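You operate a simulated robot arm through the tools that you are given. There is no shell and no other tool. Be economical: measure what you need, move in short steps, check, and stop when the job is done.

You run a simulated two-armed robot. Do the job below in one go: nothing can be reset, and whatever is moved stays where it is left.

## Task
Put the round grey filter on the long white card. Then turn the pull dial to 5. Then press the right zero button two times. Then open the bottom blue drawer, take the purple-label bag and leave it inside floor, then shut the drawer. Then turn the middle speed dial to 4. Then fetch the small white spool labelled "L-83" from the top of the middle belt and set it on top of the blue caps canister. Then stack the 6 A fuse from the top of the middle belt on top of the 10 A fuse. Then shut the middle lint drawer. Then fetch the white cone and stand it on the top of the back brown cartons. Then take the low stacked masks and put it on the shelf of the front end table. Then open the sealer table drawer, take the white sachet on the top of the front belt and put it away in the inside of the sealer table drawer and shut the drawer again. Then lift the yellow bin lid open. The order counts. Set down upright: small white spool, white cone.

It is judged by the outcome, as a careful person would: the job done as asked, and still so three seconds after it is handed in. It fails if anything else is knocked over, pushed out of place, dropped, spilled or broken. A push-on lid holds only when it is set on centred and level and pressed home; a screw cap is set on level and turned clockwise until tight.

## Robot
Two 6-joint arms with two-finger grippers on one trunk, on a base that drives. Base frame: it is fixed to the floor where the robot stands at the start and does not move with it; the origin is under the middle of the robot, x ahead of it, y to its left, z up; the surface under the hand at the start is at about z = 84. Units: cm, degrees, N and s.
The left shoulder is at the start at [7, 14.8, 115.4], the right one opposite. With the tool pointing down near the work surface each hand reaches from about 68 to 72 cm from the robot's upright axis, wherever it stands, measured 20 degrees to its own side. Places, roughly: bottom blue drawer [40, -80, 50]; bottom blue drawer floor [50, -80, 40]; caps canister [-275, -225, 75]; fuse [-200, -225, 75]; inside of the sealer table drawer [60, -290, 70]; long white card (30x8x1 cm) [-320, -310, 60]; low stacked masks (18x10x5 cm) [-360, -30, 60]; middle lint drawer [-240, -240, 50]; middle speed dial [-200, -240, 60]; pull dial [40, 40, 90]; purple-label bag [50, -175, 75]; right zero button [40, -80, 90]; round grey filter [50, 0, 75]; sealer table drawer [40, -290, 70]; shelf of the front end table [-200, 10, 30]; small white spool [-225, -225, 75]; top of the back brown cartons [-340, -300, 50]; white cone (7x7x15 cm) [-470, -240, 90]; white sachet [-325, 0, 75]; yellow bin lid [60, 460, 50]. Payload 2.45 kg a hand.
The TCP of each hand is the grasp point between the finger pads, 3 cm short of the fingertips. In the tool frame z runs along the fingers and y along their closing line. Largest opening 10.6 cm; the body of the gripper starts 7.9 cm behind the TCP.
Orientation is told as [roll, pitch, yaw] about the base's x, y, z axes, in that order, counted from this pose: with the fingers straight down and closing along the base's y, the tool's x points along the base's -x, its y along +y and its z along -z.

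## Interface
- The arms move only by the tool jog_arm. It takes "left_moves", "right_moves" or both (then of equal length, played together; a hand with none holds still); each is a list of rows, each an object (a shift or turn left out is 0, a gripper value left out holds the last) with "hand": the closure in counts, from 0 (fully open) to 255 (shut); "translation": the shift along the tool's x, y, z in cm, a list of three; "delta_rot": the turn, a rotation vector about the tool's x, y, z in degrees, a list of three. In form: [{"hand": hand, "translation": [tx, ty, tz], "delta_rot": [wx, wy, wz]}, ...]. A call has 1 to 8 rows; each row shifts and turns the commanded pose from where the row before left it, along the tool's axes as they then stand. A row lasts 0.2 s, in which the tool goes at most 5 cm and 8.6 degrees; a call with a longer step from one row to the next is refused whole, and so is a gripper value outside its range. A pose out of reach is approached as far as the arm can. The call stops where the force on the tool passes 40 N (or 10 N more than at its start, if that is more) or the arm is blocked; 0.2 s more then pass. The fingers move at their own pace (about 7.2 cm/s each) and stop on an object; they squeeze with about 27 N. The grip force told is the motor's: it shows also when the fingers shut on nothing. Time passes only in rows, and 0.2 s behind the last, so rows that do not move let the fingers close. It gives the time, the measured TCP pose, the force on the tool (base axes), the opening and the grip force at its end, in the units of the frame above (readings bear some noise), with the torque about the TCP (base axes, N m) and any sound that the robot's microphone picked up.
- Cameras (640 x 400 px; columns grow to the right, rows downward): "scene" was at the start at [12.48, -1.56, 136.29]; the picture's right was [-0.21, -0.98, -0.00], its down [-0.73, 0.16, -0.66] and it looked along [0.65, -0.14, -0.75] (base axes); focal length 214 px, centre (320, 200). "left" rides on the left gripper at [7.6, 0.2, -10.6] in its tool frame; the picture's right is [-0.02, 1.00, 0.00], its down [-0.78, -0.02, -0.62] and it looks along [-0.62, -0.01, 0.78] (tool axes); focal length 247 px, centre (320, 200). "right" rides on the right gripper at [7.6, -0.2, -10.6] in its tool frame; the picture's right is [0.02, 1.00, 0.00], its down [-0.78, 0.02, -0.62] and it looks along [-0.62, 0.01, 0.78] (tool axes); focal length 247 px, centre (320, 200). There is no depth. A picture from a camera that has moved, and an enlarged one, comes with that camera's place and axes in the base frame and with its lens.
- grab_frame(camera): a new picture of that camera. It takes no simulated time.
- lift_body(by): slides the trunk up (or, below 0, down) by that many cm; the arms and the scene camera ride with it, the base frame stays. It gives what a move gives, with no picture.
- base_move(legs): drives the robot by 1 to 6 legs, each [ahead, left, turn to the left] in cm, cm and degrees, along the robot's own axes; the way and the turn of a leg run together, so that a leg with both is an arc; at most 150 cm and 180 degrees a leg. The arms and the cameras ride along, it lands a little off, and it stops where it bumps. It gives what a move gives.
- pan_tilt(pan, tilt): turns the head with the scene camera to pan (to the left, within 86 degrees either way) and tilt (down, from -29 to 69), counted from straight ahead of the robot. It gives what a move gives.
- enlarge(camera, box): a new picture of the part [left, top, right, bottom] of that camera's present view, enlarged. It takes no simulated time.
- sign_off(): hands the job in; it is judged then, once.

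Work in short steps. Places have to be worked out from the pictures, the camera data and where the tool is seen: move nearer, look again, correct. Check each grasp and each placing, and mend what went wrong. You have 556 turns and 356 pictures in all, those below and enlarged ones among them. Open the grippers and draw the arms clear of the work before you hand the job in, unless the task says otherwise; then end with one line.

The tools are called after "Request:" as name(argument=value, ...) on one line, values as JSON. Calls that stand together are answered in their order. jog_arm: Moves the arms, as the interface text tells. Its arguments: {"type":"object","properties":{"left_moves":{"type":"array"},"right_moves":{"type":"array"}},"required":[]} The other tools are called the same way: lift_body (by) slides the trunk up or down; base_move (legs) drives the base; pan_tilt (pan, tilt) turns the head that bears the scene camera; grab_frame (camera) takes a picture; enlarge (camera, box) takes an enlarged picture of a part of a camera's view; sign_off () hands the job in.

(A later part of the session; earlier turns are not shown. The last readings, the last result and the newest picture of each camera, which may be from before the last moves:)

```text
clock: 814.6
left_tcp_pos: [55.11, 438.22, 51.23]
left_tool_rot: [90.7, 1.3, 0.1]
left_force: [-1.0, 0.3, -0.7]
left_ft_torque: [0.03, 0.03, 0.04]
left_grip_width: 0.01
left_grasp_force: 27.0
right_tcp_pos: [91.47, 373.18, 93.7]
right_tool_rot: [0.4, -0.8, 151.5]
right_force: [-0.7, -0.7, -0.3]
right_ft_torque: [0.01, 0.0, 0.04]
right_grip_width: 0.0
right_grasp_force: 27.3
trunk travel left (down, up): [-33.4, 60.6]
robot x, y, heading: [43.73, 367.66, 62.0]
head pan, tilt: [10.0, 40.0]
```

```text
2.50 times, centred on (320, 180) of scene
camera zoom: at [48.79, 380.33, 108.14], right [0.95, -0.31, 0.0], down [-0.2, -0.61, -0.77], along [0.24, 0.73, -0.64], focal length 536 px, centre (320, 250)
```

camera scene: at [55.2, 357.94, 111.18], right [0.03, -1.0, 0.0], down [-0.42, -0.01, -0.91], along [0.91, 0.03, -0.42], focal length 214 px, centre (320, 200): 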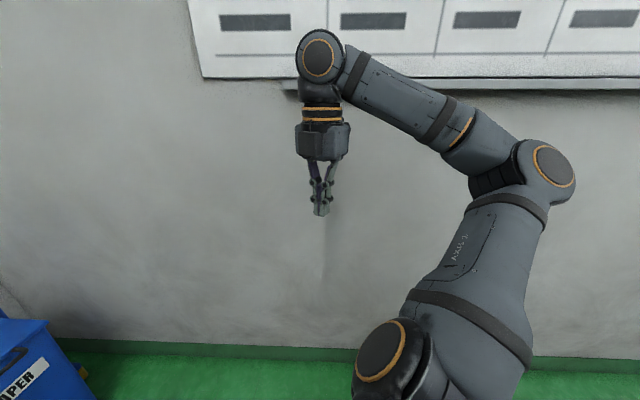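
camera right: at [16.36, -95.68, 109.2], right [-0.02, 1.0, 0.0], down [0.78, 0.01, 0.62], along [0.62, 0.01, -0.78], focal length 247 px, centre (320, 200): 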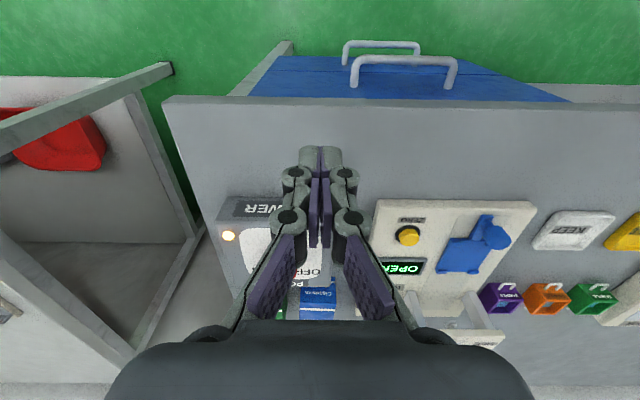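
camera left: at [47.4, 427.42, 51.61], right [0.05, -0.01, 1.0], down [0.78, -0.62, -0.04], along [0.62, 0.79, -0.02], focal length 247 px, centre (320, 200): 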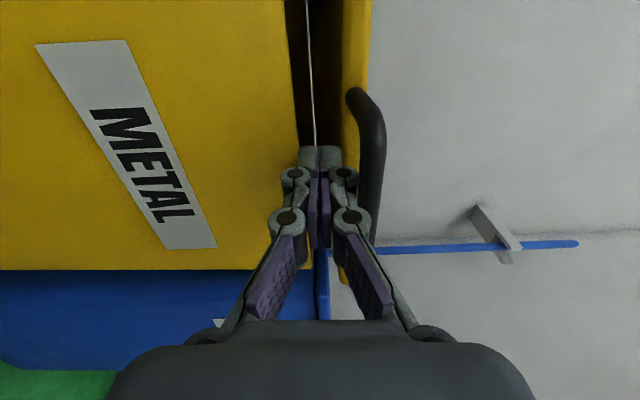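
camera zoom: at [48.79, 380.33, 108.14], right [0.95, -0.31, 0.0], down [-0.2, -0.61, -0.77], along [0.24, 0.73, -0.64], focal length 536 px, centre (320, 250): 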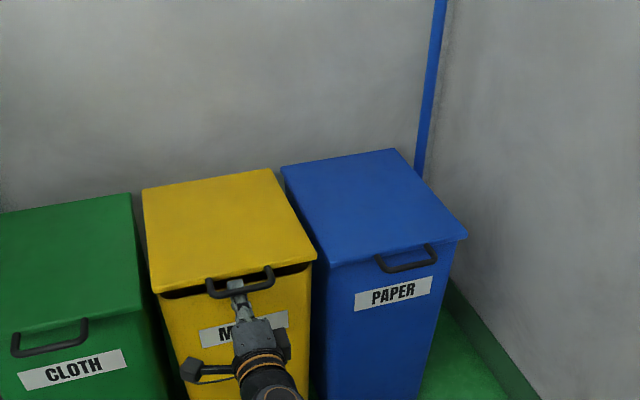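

The lid is rising on the fingers. Continue: raise 8, forward 2, and check.

Request:
lift_body(by=8)

Request:
base_move(legs=[[1.8, 0.95, 0]])

Request:
lift_body(by=6)

Request:
enlarge(camera="scene", box=[220, 100, 420, 260])

Request:
grab_frame(camera="left")

```text
clock: 815.8
left_tcp_pos: [55.09, 438.17, 59.38]
left_tool_rot: [90.7, 1.4, 0.2]
left_force: [1.0, -0.5, -0.9]
left_ft_torque: [0.0, -0.02, 0.0]
left_grip_width: 0.0
left_grasp_force: 27.0
right_tcp_pos: [91.45, 373.29, 101.73]
right_tool_rot: [0.4, -0.8, 151.5]
right_force: [-0.1, 0.1, -0.3]
right_ft_torque: [0.01, -0.01, 0.05]
right_grip_width: 0.0
right_grasp_force: 27.1
trunk travel left (down, up): [-41.4, 52.6]
robot x, y, heading: [44.04, 367.76, 62.0]
head pan, tilt: [10.0, 40.0]
```

```text
clock: 816.6
left_tcp_pos: [55.1, 439.58, 59.89]
left_tool_rot: [91.4, 1.8, 0.2]
left_force: [-0.6, -16.7, 5.5]
left_ft_torque: [0.24, 0.0, -0.12]
left_grip_width: 0.0
left_grasp_force: 27.1
right_tcp_pos: [91.35, 374.59, 101.71]
right_tool_rot: [0.4, -0.8, 151.6]
right_force: [0.1, -0.4, 0.4]
right_ft_torque: [0.02, 0.0, -0.01]
right_grip_width: 0.0
right_grasp_force: 27.1
trunk travel left (down, up): [-41.4, 52.6]
robot x, y, heading: [44.1, 369.43, 61.7]
head pan, tilt: [10.0, 40.0]
stopped in leg 1: the force on the tool passed its limit at 138 N (the readings are from after the stop); the commanded pose is now the measured one
```

```text
clock: 817.6
left_tcp_pos: [55.09, 439.69, 65.78]
left_tool_rot: [91.2, 1.6, 0.2]
left_force: [0.0, -1.1, -0.1]
left_ft_torque: [0.04, -0.02, 0.0]
left_grip_width: 0.0
left_grasp_force: 26.6
right_tcp_pos: [91.27, 374.9, 107.74]
right_tool_rot: [0.5, -0.9, 151.5]
right_force: [-0.6, 0.0, 0.9]
right_ft_torque: [0.03, 0.01, 0.0]
right_grip_width: 0.01
right_grasp_force: 27.1
trunk travel left (down, up): [-47.4, 46.6]
robot x, y, heading: [43.79, 369.37, 61.9]
head pan, tilt: [10.0, 40.0]
```

```text
2.50 times, centred on (320, 180) of scene
camera zoom: at [48.8, 381.94, 122.15], right [0.95, -0.31, 0.0], down [-0.2, -0.61, -0.77], along [0.24, 0.73, -0.64], focal length 536 px, centre (320, 250)
```

zoom: 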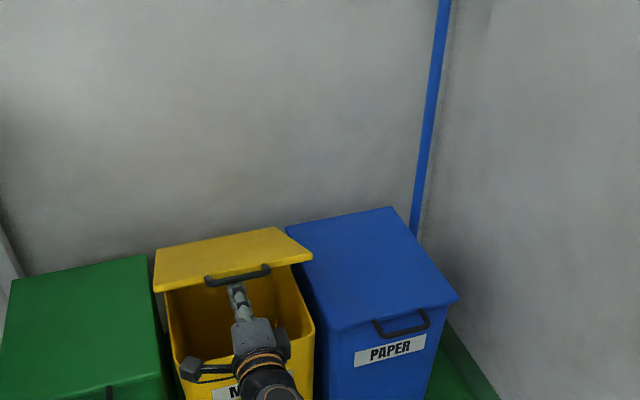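

```text
97 pictures are left
camera left: at [47.41, 429.02, 65.85], right [0.05, -0.02, 1.0], down [0.78, -0.62, -0.05], along [0.62, 0.79, -0.02], focal length 247 px, centre (320, 200)
```

left: 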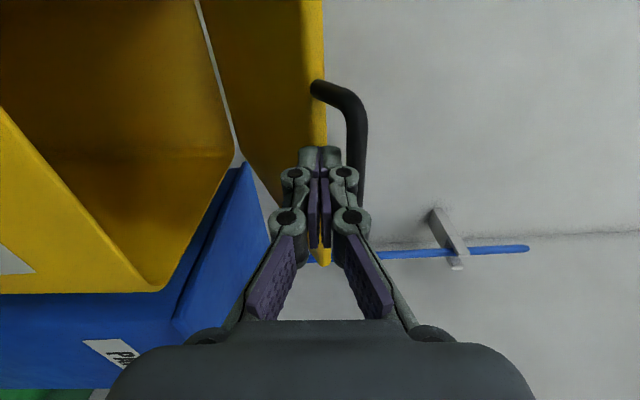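

The lid is ~27° up. Raise 6 more, then follow forward 3 cm.

Request:
lift_body(by=6)

Request:
base_move(legs=[[2.6, 1.4, 0]])

Request:
lift_body(by=4)

Request:
enlarge(camera="scene", box=[220, 130, 420, 290])

Request:
grab_frame(camera="left")

```text
clock: 818.6
left_tcp_pos: [55.08, 439.86, 71.57]
left_tool_rot: [91.2, 1.7, 0.2]
left_force: [-0.4, -0.5, -0.9]
left_ft_torque: [0.0, -0.06, 0.02]
left_grip_width: 0.0
left_grasp_force: 27.1
right_tcp_pos: [91.35, 375.0, 113.78]
right_tool_rot: [0.4, -0.8, 151.4]
right_force: [0.0, 0.4, 0.2]
right_ft_torque: [0.0, -0.01, 0.0]
right_grip_width: 0.0
right_grasp_force: 26.9
trunk travel left (down, up): [-53.4, 40.6]
robot x, y, heading: [44.18, 369.53, 61.8]
head pan, tilt: [10.0, 40.0]
```

```text
clock: 819.5
left_tcp_pos: [54.98, 442.67, 71.67]
left_tool_rot: [91.2, 1.7, 0.2]
left_force: [-0.1, -0.2, 0.1]
left_ft_torque: [0.02, -0.02, 0.0]
left_grip_width: 0.02
left_grasp_force: 27.1
right_tcp_pos: [91.32, 377.93, 113.78]
right_tool_rot: [0.4, -0.8, 151.6]
right_force: [0.1, 0.4, -0.1]
right_ft_torque: [-0.03, -0.05, 0.02]
right_grip_width: 0.0
right_grasp_force: 27.0
trunk travel left (down, up): [-53.4, 40.6]
robot x, y, heading: [44.01, 372.2, 61.6]
head pan, tilt: [10.0, 40.0]
```

```text
clock: 820.3
left_tcp_pos: [55.02, 442.72, 75.72]
left_tool_rot: [91.2, 1.8, 0.2]
left_force: [0.2, 0.8, -0.2]
left_ft_torque: [0.0, -0.04, 0.0]
left_grip_width: 0.03
left_grasp_force: 27.2
right_tcp_pos: [91.46, 377.81, 117.76]
right_tool_rot: [0.4, -0.9, 151.5]
right_force: [0.3, -0.1, 0.4]
right_ft_torque: [0.01, 0.01, -0.02]
right_grip_width: 0.0
right_grasp_force: 27.4
trunk travel left (down, up): [-57.4, 36.6]
robot x, y, heading: [44.1, 372.43, 61.7]
head pan, tilt: [10.0, 40.0]
```

```text
2.50 times, centred on (320, 210) of scene
camera zoom: at [48.77, 384.81, 132.15], right [0.95, -0.31, 0.0], down [-0.2, -0.61, -0.77], along [0.24, 0.73, -0.64], focal length 536 px, centre (320, 175)
```

zoom: 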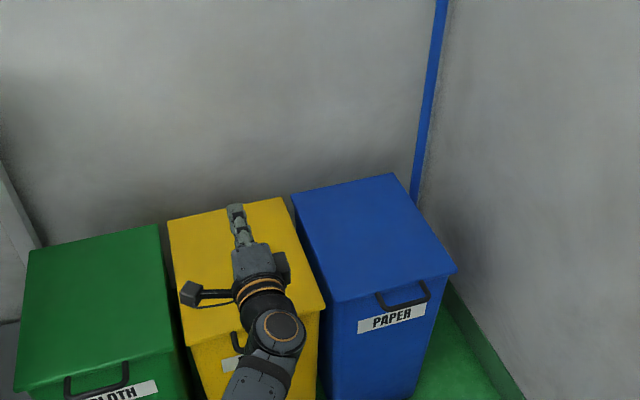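

```text
95 pictures are left
camera left: at [47.37, 431.9, 75.87], right [0.05, -0.02, 1.0], down [0.78, -0.62, -0.05], along [0.62, 0.79, -0.02], focal length 247 px, centre (320, 200)
```

left: 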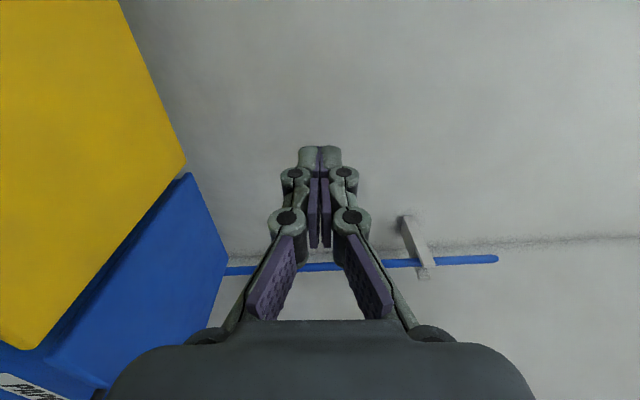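

The bar slipped off and the lid dropped shut. I'll instead grip the bar and follow the arc with the arm (simultaneous up/forward moves). First test in free air how far the arm can go up and forward in this pose.

Request:
base_move(legs=[[-13.2, -7.1, 0]])

Request:
jog_arm(left_moves=[{"translation": [0, 3.5, 0.3]}, {"translation": [0, 3.4, 0.9]}, {"translation": [0, 3.2, 1.5]}, {"translation": [0, 2.9, 2.0]}, {"translation": [0, 2.5, 2.5]}, {"translation": [0, 2, 2.9]}])

```text
clock: 821.7
left_tcp_pos: [54.87, 427.62, 75.7]
left_tool_rot: [91.3, 1.7, 0.3]
left_force: [-0.1, 0.1, -0.5]
left_ft_torque: [-0.02, -0.03, 0.02]
left_grip_width: 0.02
left_grasp_force: 26.8
right_tcp_pos: [91.33, 362.85, 117.84]
right_tool_rot: [0.4, -0.8, 151.6]
right_force: [0.4, -0.2, -0.3]
right_ft_torque: [0.01, 0.0, -0.02]
right_grip_width: 0.0
right_grasp_force: 27.1
trunk travel left (down, up): [-57.4, 36.6]
robot x, y, heading: [43.74, 357.18, 61.8]
head pan, tilt: [10.0, 40.0]
```

```text
clock: 823.1
left_tcp_pos: [55.59, 437.49, 93.39]
left_tool_rot: [91.2, 1.6, 0.3]
left_force: [0.1, -0.6, -0.5]
left_ft_torque: [0.0, 0.0, 0.03]
left_grip_width: 0.0
left_grasp_force: 26.7
right_tcp_pos: [91.29, 363.04, 117.69]
right_tool_rot: [0.5, -0.8, 151.6]
right_force: [1.0, 0.4, -1.3]
right_ft_torque: [-0.01, 0.05, 0.0]
right_grip_width: 0.0
right_grasp_force: 27.2
trunk travel left (down, up): [-57.4, 36.6]
robot x, y, heading: [43.82, 357.04, 62.0]
head pan, tilt: [10.0, 40.0]
```

The arm moves freely here. Test the rest of the arc.

Request:
jog_arm(left_moves=[{"translation": [0, 2.5, 2.5]}, {"translation": [0, 2.0, 2.9]}, {"translation": [0, 1.5, 3.2]}, {"translation": [0, 0.9, 3.4]}, {"translation": [0, 0.3, 3.5]}])

```text
clock: 824.3
left_tcp_pos: [55.47, 450.23, 100.82]
left_tool_rot: [91.2, 1.7, 0.4]
left_force: [0.2, -0.3, 0.2]
left_ft_torque: [0.02, 0.01, 0.01]
left_grip_width: 0.0
left_grasp_force: 26.9
left hand out of reach, approached as far as the arm can: row 5
right_tcp_pos: [91.39, 362.86, 117.56]
right_tool_rot: [0.4, -0.8, 151.7]
right_force: [0.1, -0.3, 0.2]
right_ft_torque: [-0.02, 0.03, 0.0]
right_grip_width: 0.0
right_grasp_force: 26.6
trunk travel left (down, up): [-57.4, 36.6]
robot x, y, heading: [43.82, 357.21, 61.8]
head pan, tilt: [10.0, 40.0]
```

Up 25 / forward 22 is available from there. Return and test how far the arm can retract, to start the arc with more reserve.

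Request:
jog_arm(left_moves=[{"translation": [0, -4.18, -2.5]}, {"translation": [0, -4.18, -2.5]}, {"translation": [0, -4.18, -2.5]}, {"translation": [0, -4.18, -2.5]}, {"translation": [0, -4.18, -2.5]}, {"translation": [0, -4.18, -2.5]}])

Request:
jog_arm(left_moves=[{"translation": [0, 0, -4]}, {"translation": [0, 0, -4]}, {"translation": [0, 0, -4]}, {"translation": [0, 0, -4]}])

```text
clock: 825.7
left_tcp_pos: [54.89, 435.74, 75.43]
left_tool_rot: [91.2, 1.5, 0.4]
left_force: [-0.5, -0.3, 0.4]
left_ft_torque: [0.01, 0.01, 0.01]
left_grip_width: 0.0
left_grasp_force: 27.2
right_tcp_pos: [91.31, 362.89, 117.8]
right_tool_rot: [0.5, -0.7, 151.6]
right_force: [-0.7, -0.6, 0.2]
right_ft_torque: [-0.01, -0.02, 0.01]
right_grip_width: 0.0
right_grasp_force: 27.3
trunk travel left (down, up): [-57.4, 36.6]
robot x, y, heading: [44.14, 357.25, 61.9]
head pan, tilt: [10.0, 40.0]
```

```text
clock: 826.9
left_tcp_pos: [51.22, 422.48, 75.82]
left_tool_rot: [95.6, 7.9, 0.8]
left_force: [0.2, 0.1, -0.3]
left_ft_torque: [0.01, -0.01, 0.0]
left_grip_width: 0.0
left_grasp_force: 26.8
right_tcp_pos: [91.3, 362.94, 117.77]
right_tool_rot: [0.5, -0.8, 151.6]
right_force: [-0.2, 0.9, 0.4]
right_ft_torque: [0.02, 0.02, 0.04]
right_grip_width: 0.01
right_grasp_force: 26.9
trunk travel left (down, up): [-57.4, 36.6]
robot x, y, heading: [43.75, 356.84, 61.9]
head pan, tilt: [10.0, 40.0]
stopped in row 4 (left hand): the arm was blocked; the commanded pose is now the measured one
```

Retraction limit found; go forward 5 again and straighten the hand.

Request:
jog_arm(left_moves=[{"translation": [-1.8, 0, 3]}, {"translation": [-1.8, 0, 3], "delta_rot": [4, 0, -4]}, {"delta_rot": [1.4, 0, -3.8]}])

```text
clock: 827.7
left_tcp_pos: [54.89, 428.44, 76.03]
left_tool_rot: [90.1, -0.2, 0.5]
left_force: [1.1, -0.3, 0.2]
left_ft_torque: [-0.02, -0.01, 0.0]
left_grip_width: 0.02
left_grasp_force: 27.0
right_tcp_pos: [91.37, 362.95, 117.78]
right_tool_rot: [0.5, -0.8, 151.6]
right_force: [-0.2, -0.3, -0.2]
right_ft_torque: [0.02, 0.02, -0.02]
right_grip_width: 0.0
right_grasp_force: 26.6
trunk travel left (down, up): [-57.4, 36.6]
robot x, y, heading: [44.09, 357.53, 61.8]
head pan, tilt: [10.0, 40.0]
```

Open the fingers, lower to bar height and approach to grip the bar.

Request:
jog_arm(left_moves=[{"hand": 140}, {"hand": 140}])

Request:
lift_body(by=-24.5)

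Request:
grab_frame(camera="left")

```text
clock: 828.3
left_tcp_pos: [54.89, 428.31, 75.99]
left_tool_rot: [90.1, -0.1, 0.6]
left_force: [-0.6, 0.4, -0.7]
left_ft_torque: [0.01, 0.0, -0.02]
left_grip_width: 4.78
left_grasp_force: 0.0
right_tcp_pos: [91.29, 362.94, 117.69]
right_tool_rot: [0.5, -0.8, 151.7]
right_force: [-0.1, -0.6, 0.1]
right_ft_torque: [-0.02, 0.02, 0.0]
right_grip_width: 0.0
right_grasp_force: 27.0
trunk travel left (down, up): [-57.4, 36.6]
robot x, y, heading: [44.08, 357.09, 62.0]
head pan, tilt: [10.0, 40.0]
```

```text
clock: 830.8
left_tcp_pos: [54.92, 428.35, 51.48]
left_tool_rot: [90.1, -0.1, 0.6]
left_force: [0.1, -0.3, -0.6]
left_ft_torque: [0.0, 0.03, 0.0]
left_grip_width: 4.78
left_grasp_force: 0.1
right_tcp_pos: [91.35, 362.87, 93.26]
right_tool_rot: [0.4, -0.9, 151.7]
right_force: [0.3, 0.0, -0.4]
right_ft_torque: [0.05, 0.02, 0.02]
right_grip_width: 0.0
right_grasp_force: 27.1
trunk travel left (down, up): [-32.9, 61.1]
robot x, y, heading: [43.8, 357.19, 62.0]
head pan, tilt: [10.0, 40.0]
```

```text
94 pictures are left
camera left: at [47.2, 417.61, 51.66], right [0.02, 0.0, 1.0], down [0.79, -0.61, -0.02], along [0.61, 0.79, -0.01], focal length 247 px, centre (320, 200)
```

left: 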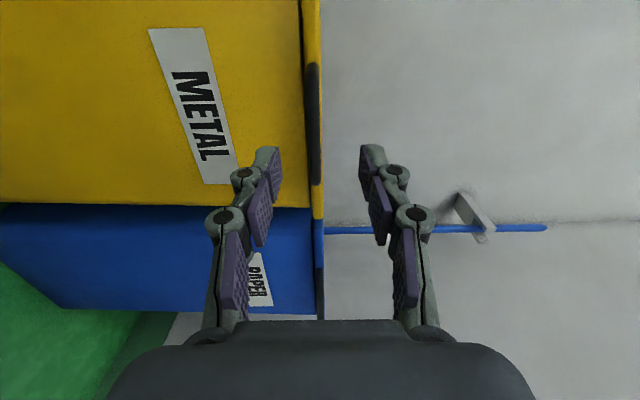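

Bar at z≈50.8, centred. Lower 0.5, advance 9 cm and close on it.

Request:
lift_body(by=-0.5)

Request:
base_move(legs=[[7.8, 4.1, 0]])

Request:
grab_frame(camera="left")

```text
clock: 831.3
left_tcp_pos: [54.96, 428.48, 50.99]
left_tool_rot: [90.1, -0.1, 0.5]
left_force: [0.6, -0.2, -0.4]
left_ft_torque: [-0.04, 0.01, -0.04]
left_grip_width: 4.78
left_grasp_force: 0.0
right_tcp_pos: [91.16, 362.88, 92.64]
right_tool_rot: [0.4, -0.8, 151.6]
right_force: [-0.8, 0.4, 0.2]
right_ft_torque: [-0.03, 0.0, -0.03]
right_grip_width: 0.02
right_grasp_force: 26.9
trunk travel left (down, up): [-32.4, 61.6]
robot x, y, heading: [44.03, 357.16, 61.9]
head pan, tilt: [10.0, 40.0]
```

```text
clock: 832.4
left_tcp_pos: [54.99, 437.38, 50.88]
left_tool_rot: [90.0, -0.1, 0.4]
left_force: [0.8, 0.3, -1.1]
left_ft_torque: [0.0, -0.03, 0.01]
left_grip_width: 4.8
left_grasp_force: 0.1
right_tcp_pos: [91.27, 371.88, 92.65]
right_tool_rot: [0.4, -0.7, 151.6]
right_force: [0.2, 0.0, -0.9]
right_ft_torque: [-0.04, 0.0, 0.02]
right_grip_width: 0.0
right_grasp_force: 26.9
trunk travel left (down, up): [-32.4, 61.6]
robot x, y, heading: [44.12, 366.16, 62.1]
head pan, tilt: [10.0, 40.0]
```

```text
93 pictures are left
camera left: at [47.3, 426.47, 51.07], right [0.02, 0.0, 1.0], down [0.79, -0.61, -0.02], along [0.61, 0.79, -0.01], focal length 247 px, centre (320, 200)
```

left: 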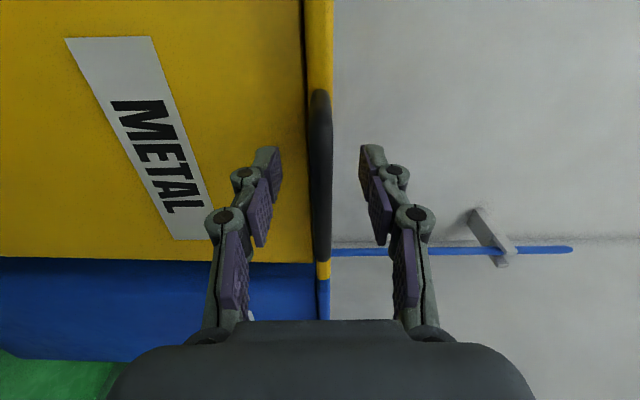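

Request:
jog_arm(left_moves=[{"hand": 255}, {"hand": 255}, {"hand": 255}])

Request:
grab_frame(camera="left")

```text
clock: 833.2
left_tcp_pos: [54.97, 437.34, 50.92]
left_tool_rot: [90.1, -0.1, 0.5]
left_force: [0.0, 0.5, -0.5]
left_ft_torque: [0.01, 0.03, -0.2]
left_grip_width: 0.91
left_grasp_force: 35.2
right_tcp_pos: [91.52, 371.74, 92.73]
right_tool_rot: [0.5, -0.8, 151.7]
right_force: [-0.3, -0.9, -0.1]
right_ft_torque: [-0.01, 0.0, 0.01]
right_grip_width: 0.0
right_grasp_force: 26.6
trunk travel left (down, up): [-32.4, 61.6]
robot x, y, heading: [43.91, 366.14, 62.1]
head pan, tilt: [10.0, 40.0]
```

```text
92 pictures are left
camera left: at [47.3, 426.44, 51.15], right [0.02, 0.0, 1.0], down [0.79, -0.61, -0.02], along [0.61, 0.79, -0.01], focal length 247 px, centre (320, 200)
```

left: 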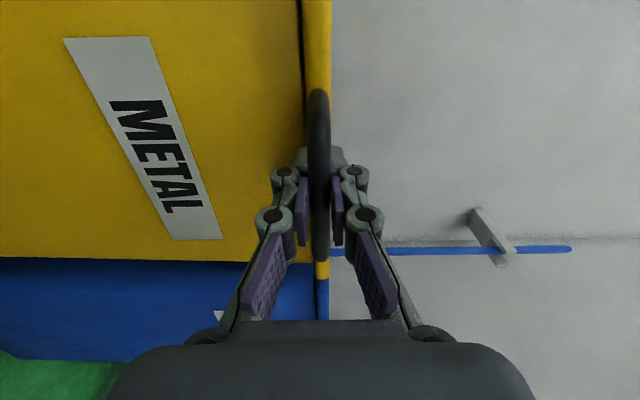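

Gripped. Follow the arc: first 36° with the arm (R≈36 cm).

Request:
jog_arm(left_moves=[{"translation": [0, 2.85, 0.11]}, {"translation": [0, 2.83, 0.34]}, {"translation": [0, 2.8, 0.55]}, {"translation": [0, 2.74, 0.78]}])

Request:
grab_frame(camera="left")

```text
clock: 834.2
left_tcp_pos: [54.55, 439.51, 62.22]
left_tool_rot: [90.2, 0.3, 0.8]
left_force: [5.5, -0.4, -1.0]
left_ft_torque: [-0.02, -0.41, 0.12]
left_grip_width: 0.95
left_grasp_force: 35.0
right_tcp_pos: [91.38, 371.9, 92.75]
right_tool_rot: [0.4, -0.8, 151.7]
right_force: [0.4, -0.4, -0.2]
right_ft_torque: [0.01, -0.01, 0.02]
right_grip_width: 0.01
right_grasp_force: 26.9
trunk travel left (down, up): [-32.4, 61.6]
robot x, y, heading: [43.82, 365.92, 62.0]
head pan, tilt: [10.0, 40.0]
```

```text
91 pictures are left
camera left: at [46.98, 428.61, 62.43], right [0.03, 0.0, 1.0], down [0.79, -0.61, -0.02], along [0.61, 0.79, -0.01], focal length 247 px, centre (320, 200)
```

left: 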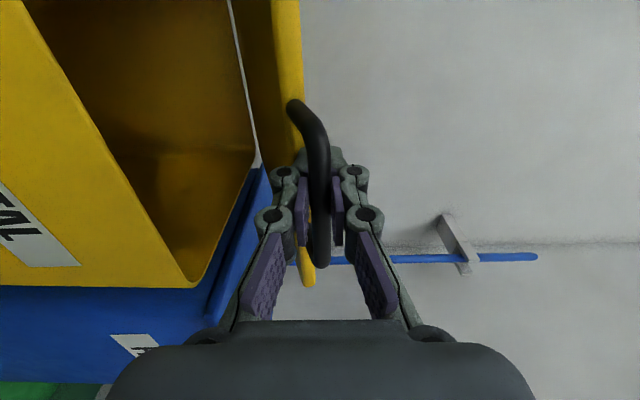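

Works smoothly with little force. Continue.

Request:
jog_arm(left_moves=[{"translation": [0, 2.67, 0.98]}, {"translation": [0, 2.59, 1.19]}, {"translation": [0, 2.49, 1.39]}, {"translation": [0, 2.37, 1.58]}])

Request:
jog_arm(left_moves=[{"translation": [0, 2.24, 1.76]}, {"translation": [0, 2.09, 1.93]}, {"translation": [0, 1.94, 2.09]}])

Request:
grab_frame(camera="left")

Request:
grab_frame(camera="scene")

```text
clock: 835.2
left_tcp_pos: [54.61, 444.41, 71.78]
left_tool_rot: [89.6, -0.2, 0.6]
left_force: [-16.4, 17.5, -14.3]
left_ft_torque: [0.06, -0.45, 0.12]
left_grip_width: 0.91
left_grasp_force: 35.1
right_tcp_pos: [91.24, 372.13, 92.66]
right_tool_rot: [0.7, -0.6, 151.7]
right_force: [0.7, 0.1, -0.6]
right_ft_torque: [-0.02, -0.02, 0.01]
right_grip_width: 0.01
right_grasp_force: 27.2
trunk travel left (down, up): [-32.4, 61.6]
robot x, y, heading: [44.16, 366.13, 62.0]
head pan, tilt: [10.0, 40.0]
```

```text
clock: 836.0
left_tcp_pos: [54.78, 450.39, 77.96]
left_tool_rot: [89.4, -0.1, 0.5]
left_force: [-8.2, 14.4, -19.1]
left_ft_torque: [0.07, -0.48, 0.28]
left_grip_width: 0.96
left_grasp_force: 35.6
right_tcp_pos: [91.33, 372.18, 92.78]
right_tool_rot: [0.7, -0.7, 151.6]
right_force: [0.7, -0.5, -0.2]
right_ft_torque: [0.03, 0.0, -0.02]
right_grip_width: 0.0
right_grasp_force: 27.0
trunk travel left (down, up): [-32.4, 61.6]
robot x, y, heading: [44.05, 366.05, 61.8]
head pan, tilt: [10.0, 40.0]
```

```text
90 pictures are left
camera left: at [47.05, 439.54, 78.3], right [0.02, 0.01, 1.0], down [0.79, -0.61, -0.01], along [0.61, 0.79, -0.02], focal length 247 px, centre (320, 200)
```

left: 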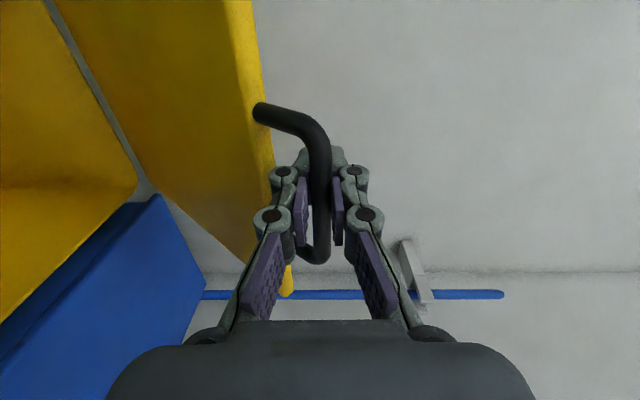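

```text
89 pictures are left
camera scene: at [48.75, 379.18, 107.06], right [0.95, -0.31, 0.0], down [-0.2, -0.62, -0.76], along [0.24, 0.72, -0.65], focal length 214 px, centre (320, 200)
```

scene: 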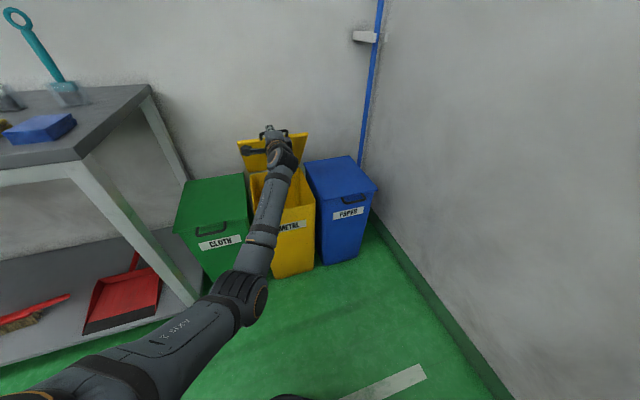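

Lid ~51° open. Continue 15° more with the arm.

Request:
jog_arm(left_moves=[{"translation": [0, 1.5, 2.5]}, {"translation": [0, 1.5, 2.65]}, {"translation": [0, 1.3, 2.75]}])

Request:
grab_frame(camera="left")

```text
clock: 836.8
left_tcp_pos: [54.77, 458.03, 82.82]
left_tool_rot: [89.8, -0.2, 0.5]
left_force: [-3.7, 3.6, -8.9]
left_ft_torque: [-0.07, -0.61, 0.2]
left_grip_width: 0.98
left_grasp_force: 35.2
right_tcp_pos: [91.31, 371.81, 92.79]
right_tool_rot: [0.5, -0.8, 151.6]
right_force: [0.0, -0.3, 0.7]
right_ft_torque: [-0.02, 0.0, 0.02]
right_grip_width: 0.01
right_grasp_force: 26.8
trunk travel left (down, up): [-32.4, 61.6]
robot x, y, heading: [43.9, 366.09, 62.2]
head pan, tilt: [10.0, 40.0]
```

```text
88 pictures are left
camera left: at [47.06, 447.23, 82.97], right [0.02, 0.0, 1.0], down [0.79, -0.61, -0.01], along [0.61, 0.79, -0.01], focal length 247 px, centre (320, 200)
```

left: 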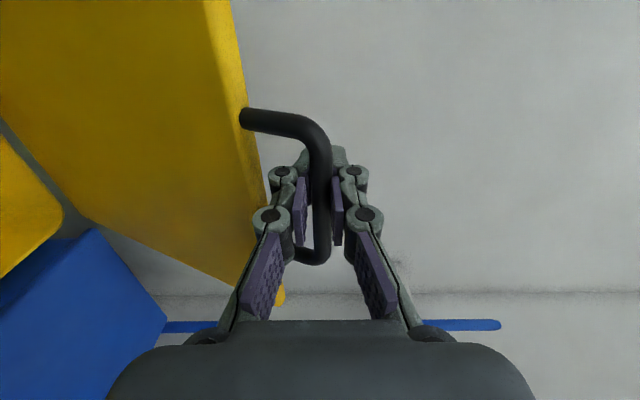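

66° now. Continue; the arm may reach its limit, then I use the base.

Request:
jog_arm(left_moves=[{"translation": [0, 1.0, 2.9]}, {"translation": [0, 0.8, 2.95]}])

```text
clock: 837.4
left_tcp_pos: [54.73, 460.36, 83.76]
left_tool_rot: [90.0, -0.1, 0.5]
left_force: [-3.0, 0.8, -7.8]
left_ft_torque: [-0.06, -0.67, 0.11]
left_grip_width: 0.98
left_grasp_force: 35.1
left hand out of reach, approached as far as the arm can: row 1, 2
right_tcp_pos: [91.3, 372.05, 92.83]
right_tool_rot: [0.5, -0.6, 151.7]
right_force: [0.3, 0.0, 0.3]
right_ft_torque: [-0.03, 0.05, 0.0]
right_grip_width: 0.0
right_grasp_force: 26.8
trunk travel left (down, up): [-32.4, 61.6]
robot x, y, heading: [43.93, 365.63, 61.9]
head pan, tilt: [10.0, 40.0]
```

Arm limit reached at 70°. Alternate small trunk lifts and base advances.

Request:
lift_body(by=0.5)

Request:
base_move(legs=[[2.65, 1.41, 0]])

Request:
lift_body(by=0.7)

Request:
base_move(legs=[[2.65, 1.41, 0]])

Request:
grab_frame(camera="left")

```text
clock: 838.0
left_tcp_pos: [54.67, 460.53, 83.73]
left_tool_rot: [89.6, -0.1, 0.6]
left_force: [-3.7, 5.4, -17.7]
left_ft_torque: [0.04, -0.55, -0.41]
left_grip_width: 0.98
left_grasp_force: 35.1
right_tcp_pos: [91.39, 372.21, 93.09]
right_tool_rot: [0.7, -0.6, 151.7]
right_force: [-0.1, 0.0, -0.8]
right_ft_torque: [0.01, 0.03, 0.0]
right_grip_width: 0.01
right_grasp_force: 27.1
trunk travel left (down, up): [-32.9, 61.1]
robot x, y, heading: [44.17, 366.01, 62.5]
head pan, tilt: [10.0, 40.0]
```

```text
clock: 838.8
left_tcp_pos: [54.69, 463.23, 84.69]
left_tool_rot: [90.2, -0.2, 0.5]
left_force: [-3.8, -0.2, -1.5]
left_ft_torque: [-0.05, -0.57, -0.08]
left_grip_width: 0.94
left_grasp_force: 36.3
right_tcp_pos: [91.31, 374.78, 93.29]
right_tool_rot: [0.5, -0.7, 151.7]
right_force: [-0.8, 0.8, 0.2]
right_ft_torque: [0.01, 0.02, 0.02]
right_grip_width: 0.0
right_grasp_force: 27.1
trunk travel left (down, up): [-32.9, 61.1]
robot x, y, heading: [44.1, 369.38, 62.1]
head pan, tilt: [10.0, 40.0]
```

```text
clock: 839.4
left_tcp_pos: [54.72, 463.51, 84.73]
left_tool_rot: [89.8, -0.1, 0.6]
left_force: [-1.5, 3.7, -15.6]
left_ft_torque: [0.02, -0.58, -0.19]
left_grip_width: 0.97
left_grasp_force: 35.8
right_tcp_pos: [91.46, 375.03, 93.84]
right_tool_rot: [0.6, -0.7, 151.6]
right_force: [-0.2, 0.7, 0.5]
right_ft_torque: [0.03, -0.02, 0.02]
right_grip_width: 0.0
right_grasp_force: 26.7
trunk travel left (down, up): [-33.6, 60.4]
robot x, y, heading: [44.09, 369.15, 61.9]
head pan, tilt: [10.0, 40.0]
```

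```text
clock: 840.2
left_tcp_pos: [54.88, 466.23, 85.37]
left_tool_rot: [90.2, -0.3, 0.5]
left_force: [-1.6, 1.4, -5.2]
left_ft_torque: [-0.03, -0.53, -0.06]
left_grip_width: 0.98
left_grasp_force: 35.6
right_tcp_pos: [91.38, 377.9, 93.98]
right_tool_rot: [0.4, -0.7, 151.7]
right_force: [-0.3, 0.0, -0.9]
right_ft_torque: [-0.03, 0.03, 0.0]
right_grip_width: 0.02
right_grasp_force: 26.7
trunk travel left (down, up): [-33.6, 60.4]
robot x, y, heading: [44.04, 372.3, 61.8]
head pan, tilt: [10.0, 40.0]
```

```text
87 pictures are left
camera left: at [47.08, 455.54, 85.48], right [0.02, 0.0, 1.0], down [0.79, -0.61, -0.02], along [0.61, 0.79, -0.01], focal length 247 px, centre (320, 200)
```

left: 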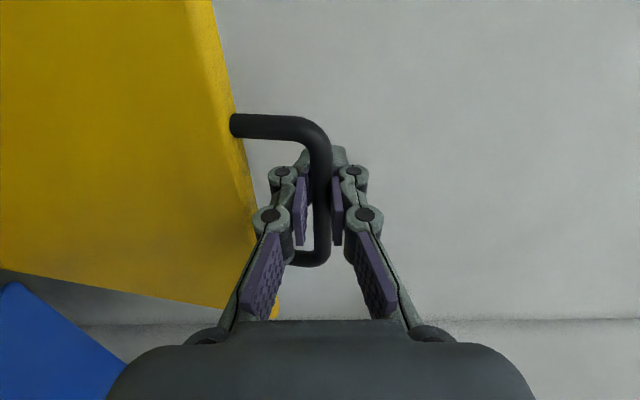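

~80°. Continue.

Request:
lift_body(by=0.4)

Request:
base_move(legs=[[2.65, 1.41, 0]])

Request:
base_move(legs=[[2.65, 1.41, 0]])

Request:
grab_frame(camera="left")

Request:
grab_frame(camera="scene")

```text
clock: 840.7
left_tcp_pos: [54.7, 466.36, 85.34]
left_tool_rot: [90.0, -0.2, 0.6]
left_force: [-0.5, 1.9, -13.5]
left_ft_torque: [0.0, -0.6, -0.2]
left_grip_width: 0.96
left_grasp_force: 35.9
right_tcp_pos: [91.39, 377.91, 94.33]
right_tool_rot: [0.6, -0.6, 151.6]
right_force: [0.2, 0.1, 0.0]
right_ft_torque: [0.0, 0.03, 0.0]
right_grip_width: 0.0
right_grasp_force: 27.0
trunk travel left (down, up): [-34.0, 60.0]
robot x, y, heading: [44.1, 372.22, 62.2]
head pan, tilt: [10.0, 40.0]
```

```text
clock: 841.6
left_tcp_pos: [54.78, 469.54, 85.78]
left_tool_rot: [90.3, -0.3, 0.5]
left_force: [-0.5, 0.8, -8.0]
left_ft_torque: [0.02, -0.61, -0.06]
left_grip_width: 0.97
left_grasp_force: 34.9
right_tcp_pos: [91.45, 381.08, 94.37]
right_tool_rot: [0.5, -0.7, 151.6]
right_force: [-0.5, 0.0, -0.9]
right_ft_torque: [0.01, 0.01, 0.01]
right_grip_width: 0.0
right_grasp_force: 26.9
trunk travel left (down, up): [-34.0, 60.0]
robot x, y, heading: [44.24, 374.98, 62.0]
head pan, tilt: [10.0, 40.0]
```

```text
clock: 842.4
left_tcp_pos: [54.8, 472.27, 85.92]
left_tool_rot: [90.3, -0.3, 0.5]
left_force: [-0.6, 0.3, -2.2]
left_ft_torque: [-0.03, -0.57, 0.05]
left_grip_width: 0.98
left_grasp_force: 34.9
right_tcp_pos: [91.41, 383.95, 94.43]
right_tool_rot: [0.5, -0.7, 151.8]
right_force: [0.4, -0.1, 0.2]
right_ft_torque: [-0.04, -0.02, 0.01]
right_grip_width: 0.0
right_grasp_force: 27.1
trunk travel left (down, up): [-34.0, 60.0]
robot x, y, heading: [44.0, 378.01, 62.1]
head pan, tilt: [10.0, 40.0]
```

```text
86 pictures are left
camera left: at [47.1, 461.53, 86.01], right [0.02, -0.01, 1.0], down [0.79, -0.61, -0.02], along [0.61, 0.79, -0.01], focal length 247 px, centre (320, 200)
```

left: 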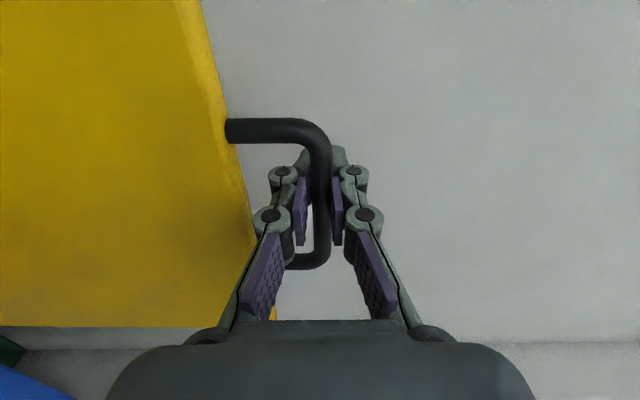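

```text
85 pictures are left
camera scene: at [48.81, 390.79, 108.73], right [0.95, -0.31, 0.0], down [-0.2, -0.61, -0.77], along [0.24, 0.73, -0.64], focal length 214 px, centre (320, 200)
```

scene: 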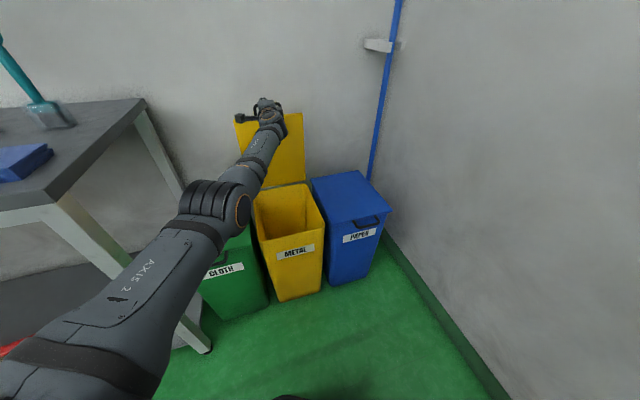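

About 90° now. Push further back in 2 cm steps until it meets its stop.

Request:
base_move(legs=[[1.8, 0.95, 0]])

Request:
base_move(legs=[[1.8, 0.95, 0]])

Request:
base_move(legs=[[1.8, 0.95, 0]])

Request:
grab_frame(camera="left")

```text
clock: 843.2
left_tcp_pos: [54.87, 474.34, 85.86]
left_tool_rot: [90.4, -0.1, 0.5]
left_force: [0.3, -0.1, -3.0]
left_ft_torque: [-0.07, -0.53, 0.02]
left_grip_width: 0.96
left_grasp_force: 35.2
right_tcp_pos: [91.48, 386.08, 94.32]
right_tool_rot: [0.5, -0.9, 151.7]
right_force: [0.7, -0.1, 0.4]
right_ft_torque: [-0.03, 0.0, -0.02]
right_grip_width: 0.0
right_grasp_force: 27.1
trunk travel left (down, up): [-34.0, 60.0]
robot x, y, heading: [44.04, 379.89, 62.3]
head pan, tilt: [10.0, 40.0]
```

```text
clock: 844.0
left_tcp_pos: [54.71, 476.52, 85.74]
left_tool_rot: [90.2, -0.2, 0.5]
left_force: [0.3, -1.6, -9.0]
left_ft_torque: [0.02, -0.5, 0.03]
left_grip_width: 0.96
left_grasp_force: 34.8
right_tcp_pos: [91.53, 388.25, 94.35]
right_tool_rot: [0.5, -0.7, 151.7]
right_force: [-0.1, 0.0, -0.3]
right_ft_torque: [-0.03, -0.02, -0.01]
right_grip_width: 0.0
right_grasp_force: 27.1
trunk travel left (down, up): [-34.0, 60.0]
robot x, y, heading: [44.22, 382.02, 62.0]
head pan, tilt: [10.0, 40.0]
```

```text
clock: 844.8
left_tcp_pos: [54.8, 478.71, 85.42]
left_tool_rot: [90.0, -0.1, 0.5]
left_force: [1.7, -2.1, -14.1]
left_ft_torque: [0.03, -0.53, 0.02]
left_grip_width: 0.95
left_grasp_force: 35.2
right_tcp_pos: [91.45, 390.17, 94.25]
right_tool_rot: [0.6, -0.7, 151.7]
right_force: [-0.4, -0.1, -0.7]
right_ft_torque: [0.01, -0.03, 0.05]
right_grip_width: 0.0
right_grasp_force: 27.0
trunk travel left (down, up): [-34.0, 60.0]
robot x, y, heading: [44.09, 384.29, 62.0]
head pan, tilt: [10.0, 40.0]
```

```text
84 pictures are left
camera left: at [47.12, 467.78, 85.6], right [0.02, 0.0, 1.0], down [0.79, -0.61, -0.01], along [0.61, 0.79, -0.01], focal length 247 px, centre (320, 200)
```

left: 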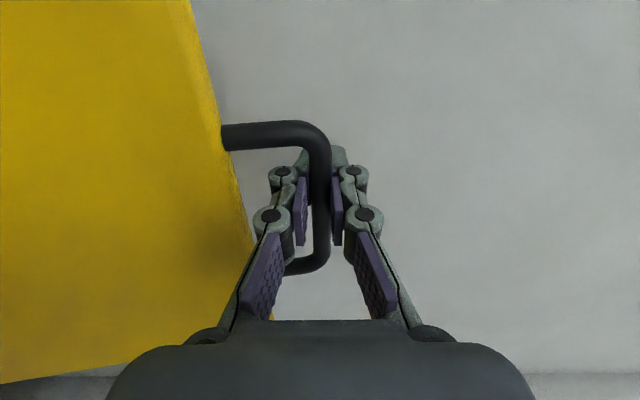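

~100° now. A bit further with slight lowering.

Request:
lift_body(by=-0.5)

Request:
base_move(legs=[[1.8, 0.95, 0]])

Request:
base_move(legs=[[1.8, 0.95, 0]])

Request:
grab_frame(camera="scene")

```text
clock: 845.3
left_tcp_pos: [54.73, 478.34, 85.47]
left_tool_rot: [90.3, -0.3, 0.5]
left_force: [0.6, 0.7, 3.1]
left_ft_torque: [-0.03, -0.57, 0.16]
left_grip_width: 0.95
left_grasp_force: 35.1
right_tcp_pos: [91.43, 389.92, 93.75]
right_tool_rot: [0.4, -0.8, 151.7]
right_force: [0.6, -0.7, 0.8]
right_ft_torque: [0.0, -0.02, 0.02]
right_grip_width: 0.0
right_grasp_force: 26.8
trunk travel left (down, up): [-33.5, 60.5]
robot x, y, heading: [44.02, 384.06, 62.0]
head pan, tilt: [10.0, 40.0]
```

```text
clock: 846.1
left_tcp_pos: [54.76, 480.29, 85.42]
left_tool_rot: [90.3, -0.2, 0.4]
left_force: [3.6, -10.8, -2.1]
left_ft_torque: [0.07, -0.46, -0.46]
left_grip_width: 0.92
left_grasp_force: 34.5
right_tcp_pos: [91.52, 391.82, 93.83]
right_tool_rot: [0.4, -0.9, 151.7]
right_force: [-1.2, 0.6, 0.0]
right_ft_torque: [0.0, 0.03, 0.01]
right_grip_width: 0.02
right_grasp_force: 27.3
trunk travel left (down, up): [-33.5, 60.5]
robot x, y, heading: [44.28, 386.15, 62.2]
head pan, tilt: [10.0, 40.0]
```

```text
clock: 846.9
left_tcp_pos: [54.74, 482.47, 85.41]
left_tool_rot: [90.3, -0.1, 0.5]
left_force: [0.5, 0.0, -0.7]
left_ft_torque: [0.01, -0.01, 0.0]
left_grip_width: 0.02
left_grasp_force: 29.0
right_tcp_pos: [91.39, 394.11, 93.78]
right_tool_rot: [0.4, -0.8, 151.7]
right_force: [-0.4, 0.6, -0.7]
right_ft_torque: [0.01, 0.02, -0.01]
right_grip_width: 0.0
right_grasp_force: 26.9
trunk travel left (down, up): [-33.5, 60.5]
robot x, y, heading: [44.23, 388.34, 62.1]
head pan, tilt: [10.0, 40.0]
```

```text
83 pictures are left
camera scene: at [48.85, 400.89, 108.26], right [0.95, -0.31, 0.0], down [-0.2, -0.61, -0.77], along [0.24, 0.73, -0.64], focal length 214 px, centre (320, 200)
```

scene: 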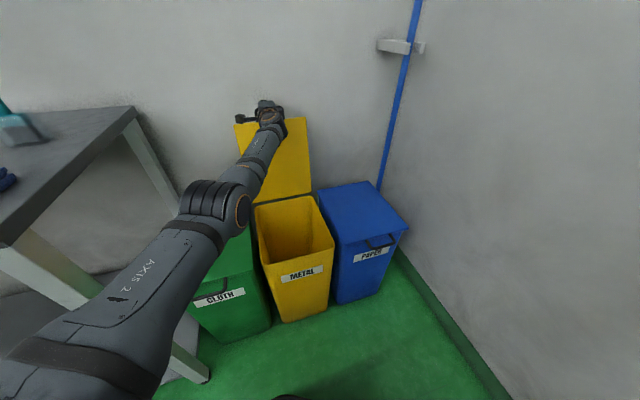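

The grip slipped off — the lid met its stop. Check where the lid is.

Request:
grab_frame(camera="left")

Request:
enlarge(camera="scene", box=[220, 80, 340, 220])

```text
82 pictures are left
camera left: at [47.09, 471.66, 85.46], right [0.02, 0.0, 1.0], down [0.79, -0.61, -0.02], along [0.61, 0.79, -0.01], focal length 247 px, centre (320, 200)
```

left: 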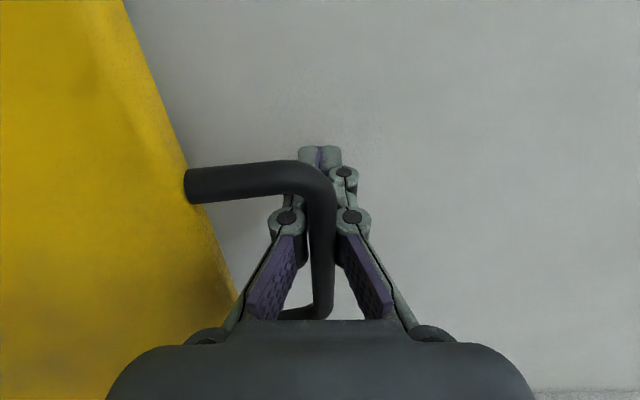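

```text
2.86 times, centred on (280, 150) of scene
camera zoom: at [48.85, 400.89, 108.26], right [0.95, -0.31, 0.0], down [-0.2, -0.61, -0.77], along [0.24, 0.73, -0.64], focal length 613 px, centre (434, 343)
```

zoom: 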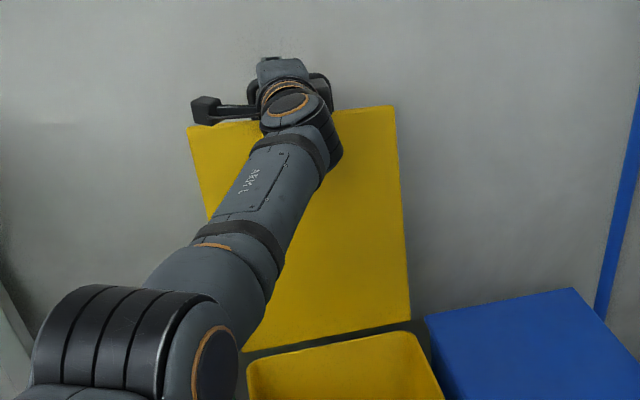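

The bar is captured between the finger links; the lid is at its stop (~102°, past vertical). Open fully and back straight out.

Request:
jog_arm(left_moves=[{"hand": 150}, {"hand": 100}, {"hand": 50}, {"hand": 0}])

Request:
grab_frame(camera="left")

```text
clock: 848.0
left_tcp_pos: [54.55, 482.29, 87.69]
left_tool_rot: [92.2, -0.9, 0.4]
left_force: [1.1, 5.0, 29.8]
left_ft_torque: [-1.06, -0.06, -0.02]
left_grip_width: 8.76
left_grasp_force: 0.0
right_tcp_pos: [91.47, 393.82, 93.89]
right_tool_rot: [0.1, -0.8, 151.8]
right_force: [-0.5, 0.3, 0.2]
right_ft_torque: [-0.06, 0.0, 0.02]
right_grip_width: 0.03
right_grasp_force: 27.3
trunk travel left (down, up): [-33.5, 60.5]
robot x, y, heading: [44.05, 388.11, 62.0]
head pan, tilt: [10.0, 40.0]
stopped in row 4 (left hand): the force on the tool passed its limit at 42 N (the readings are from after the stop); the commanded pose is now the measured one
```

```text
80 pictures are left
camera left: at [46.99, 471.43, 87.42], right [0.01, -0.04, 1.0], down [0.79, -0.62, -0.03], along [0.62, 0.79, 0.02], focal length 247 px, centre (320, 200)
```

left: 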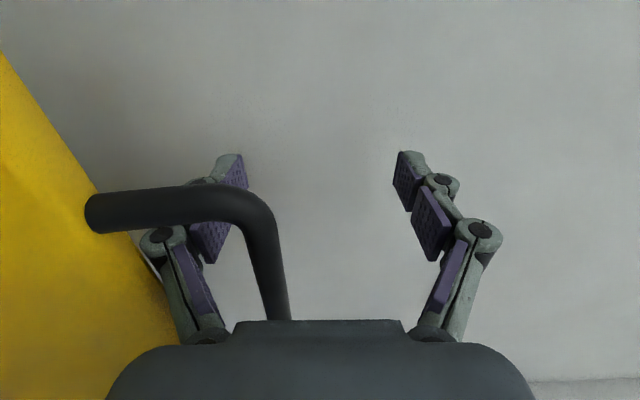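

The lower finger is inside the loop pressing on the lid's lip. Close slightly to relieve, then retreat straight back.

Request:
jog_arm(left_moves=[{"hand": 90}, {"hand": 90}])

Request:
base_move(legs=[[-5.3, -2.8, 0]])

Request:
grab_frame(camera="left")

```text
clock: 848.6
left_tcp_pos: [54.74, 482.47, 86.46]
left_tool_rot: [91.2, -0.5, 0.3]
left_force: [-0.6, 2.4, 8.4]
left_ft_torque: [-0.24, 0.06, -0.03]
left_grip_width: 6.29
left_grasp_force: 0.0
right_tcp_pos: [91.52, 394.01, 93.89]
right_tool_rot: [0.3, -0.9, 151.6]
right_force: [-0.6, -0.8, -0.3]
right_ft_torque: [-0.02, 0.01, -0.02]
right_grip_width: 0.0
right_grasp_force: 27.5
trunk travel left (down, up): [-33.5, 60.5]
robot x, y, heading: [44.28, 388.27, 61.9]
head pan, tilt: [10.0, 40.0]
```

```text
clock: 849.6
left_tcp_pos: [54.71, 476.18, 86.73]
left_tool_rot: [91.5, -0.5, 0.4]
left_force: [1.0, -1.1, 16.2]
left_ft_torque: [-0.66, -0.06, 0.07]
left_grip_width: 5.95
left_grasp_force: 0.0
right_tcp_pos: [91.35, 387.85, 93.99]
right_tool_rot: [0.1, -0.9, 151.8]
right_force: [-0.5, 0.3, -0.7]
right_ft_torque: [0.03, 0.01, 0.02]
right_grip_width: 0.0
right_grasp_force: 26.6
trunk travel left (down, up): [-33.5, 60.5]
robot x, y, heading: [44.37, 381.96, 62.1]
head pan, tilt: [10.0, 40.0]
```

```text
79 pictures are left
camera left: at [47.04, 465.41, 86.72], right [0.01, -0.03, 1.0], down [0.79, -0.61, -0.03], along [0.62, 0.79, 0.01], focal length 247 px, centre (320, 200)
```

left: 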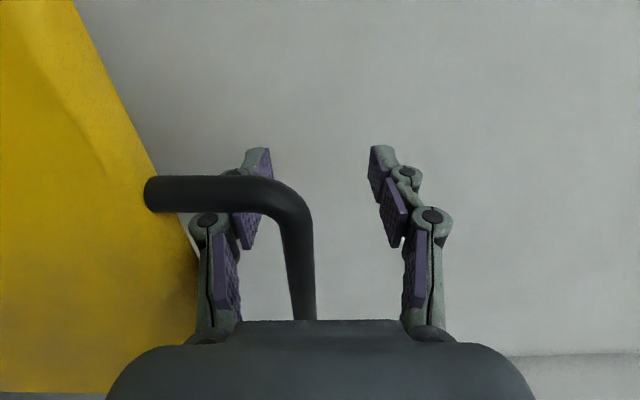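

The lid is being dragged back. Push it to its stop again, raise a little so the finger is free in the loop, and retry.

Request:
base_move(legs=[[5.5, 2.9, 0]])

Request:
jog_arm(left_moves=[{"hand": 130}, {"hand": 130}])

Request:
grab_frame(camera="left")

```text
clock: 850.6
left_tcp_pos: [54.78, 482.78, 86.44]
left_tool_rot: [91.2, -0.5, 0.4]
left_force: [-1.3, 1.1, 5.7]
left_ft_torque: [-0.16, 0.01, -0.01]
left_grip_width: 6.48
left_grasp_force: 0.0
right_tcp_pos: [91.49, 394.36, 93.86]
right_tool_rot: [0.3, -0.8, 151.8]
right_force: [0.6, 0.7, -0.4]
right_ft_torque: [-0.03, 0.01, -0.01]
right_grip_width: 0.01
right_grasp_force: 27.3
trunk travel left (down, up): [-33.5, 60.5]
robot x, y, heading: [44.21, 388.44, 62.1]
head pan, tilt: [10.0, 40.0]
```

```text
clock: 851.2
left_tcp_pos: [54.82, 482.76, 86.48]
left_tool_rot: [91.2, -0.5, 0.4]
left_force: [-0.3, -0.6, 0.3]
left_ft_torque: [0.02, 0.0, -0.02]
left_grip_width: 5.17
left_grasp_force: 0.1
right_tcp_pos: [91.47, 394.35, 93.87]
right_tool_rot: [0.4, -0.8, 151.8]
right_force: [-0.6, -0.4, -0.3]
right_ft_torque: [0.0, 0.03, -0.03]
right_grip_width: 0.0
right_grasp_force: 27.0
trunk travel left (down, up): [-33.5, 60.5]
robot x, y, heading: [43.84, 388.6, 62.2]
head pan, tilt: [10.0, 40.0]
```

```text
78 pictures are left
camera left: at [47.16, 471.96, 86.36], right [0.01, -0.02, 1.0], down [0.79, -0.62, -0.02], along [0.62, 0.79, 0.01], focal length 247 px, centre (320, 200)
```

left: 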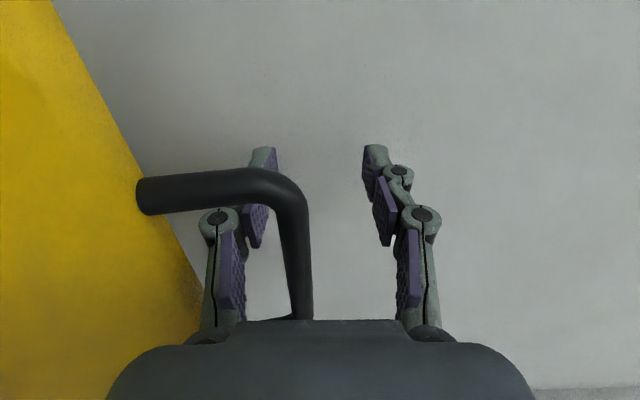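

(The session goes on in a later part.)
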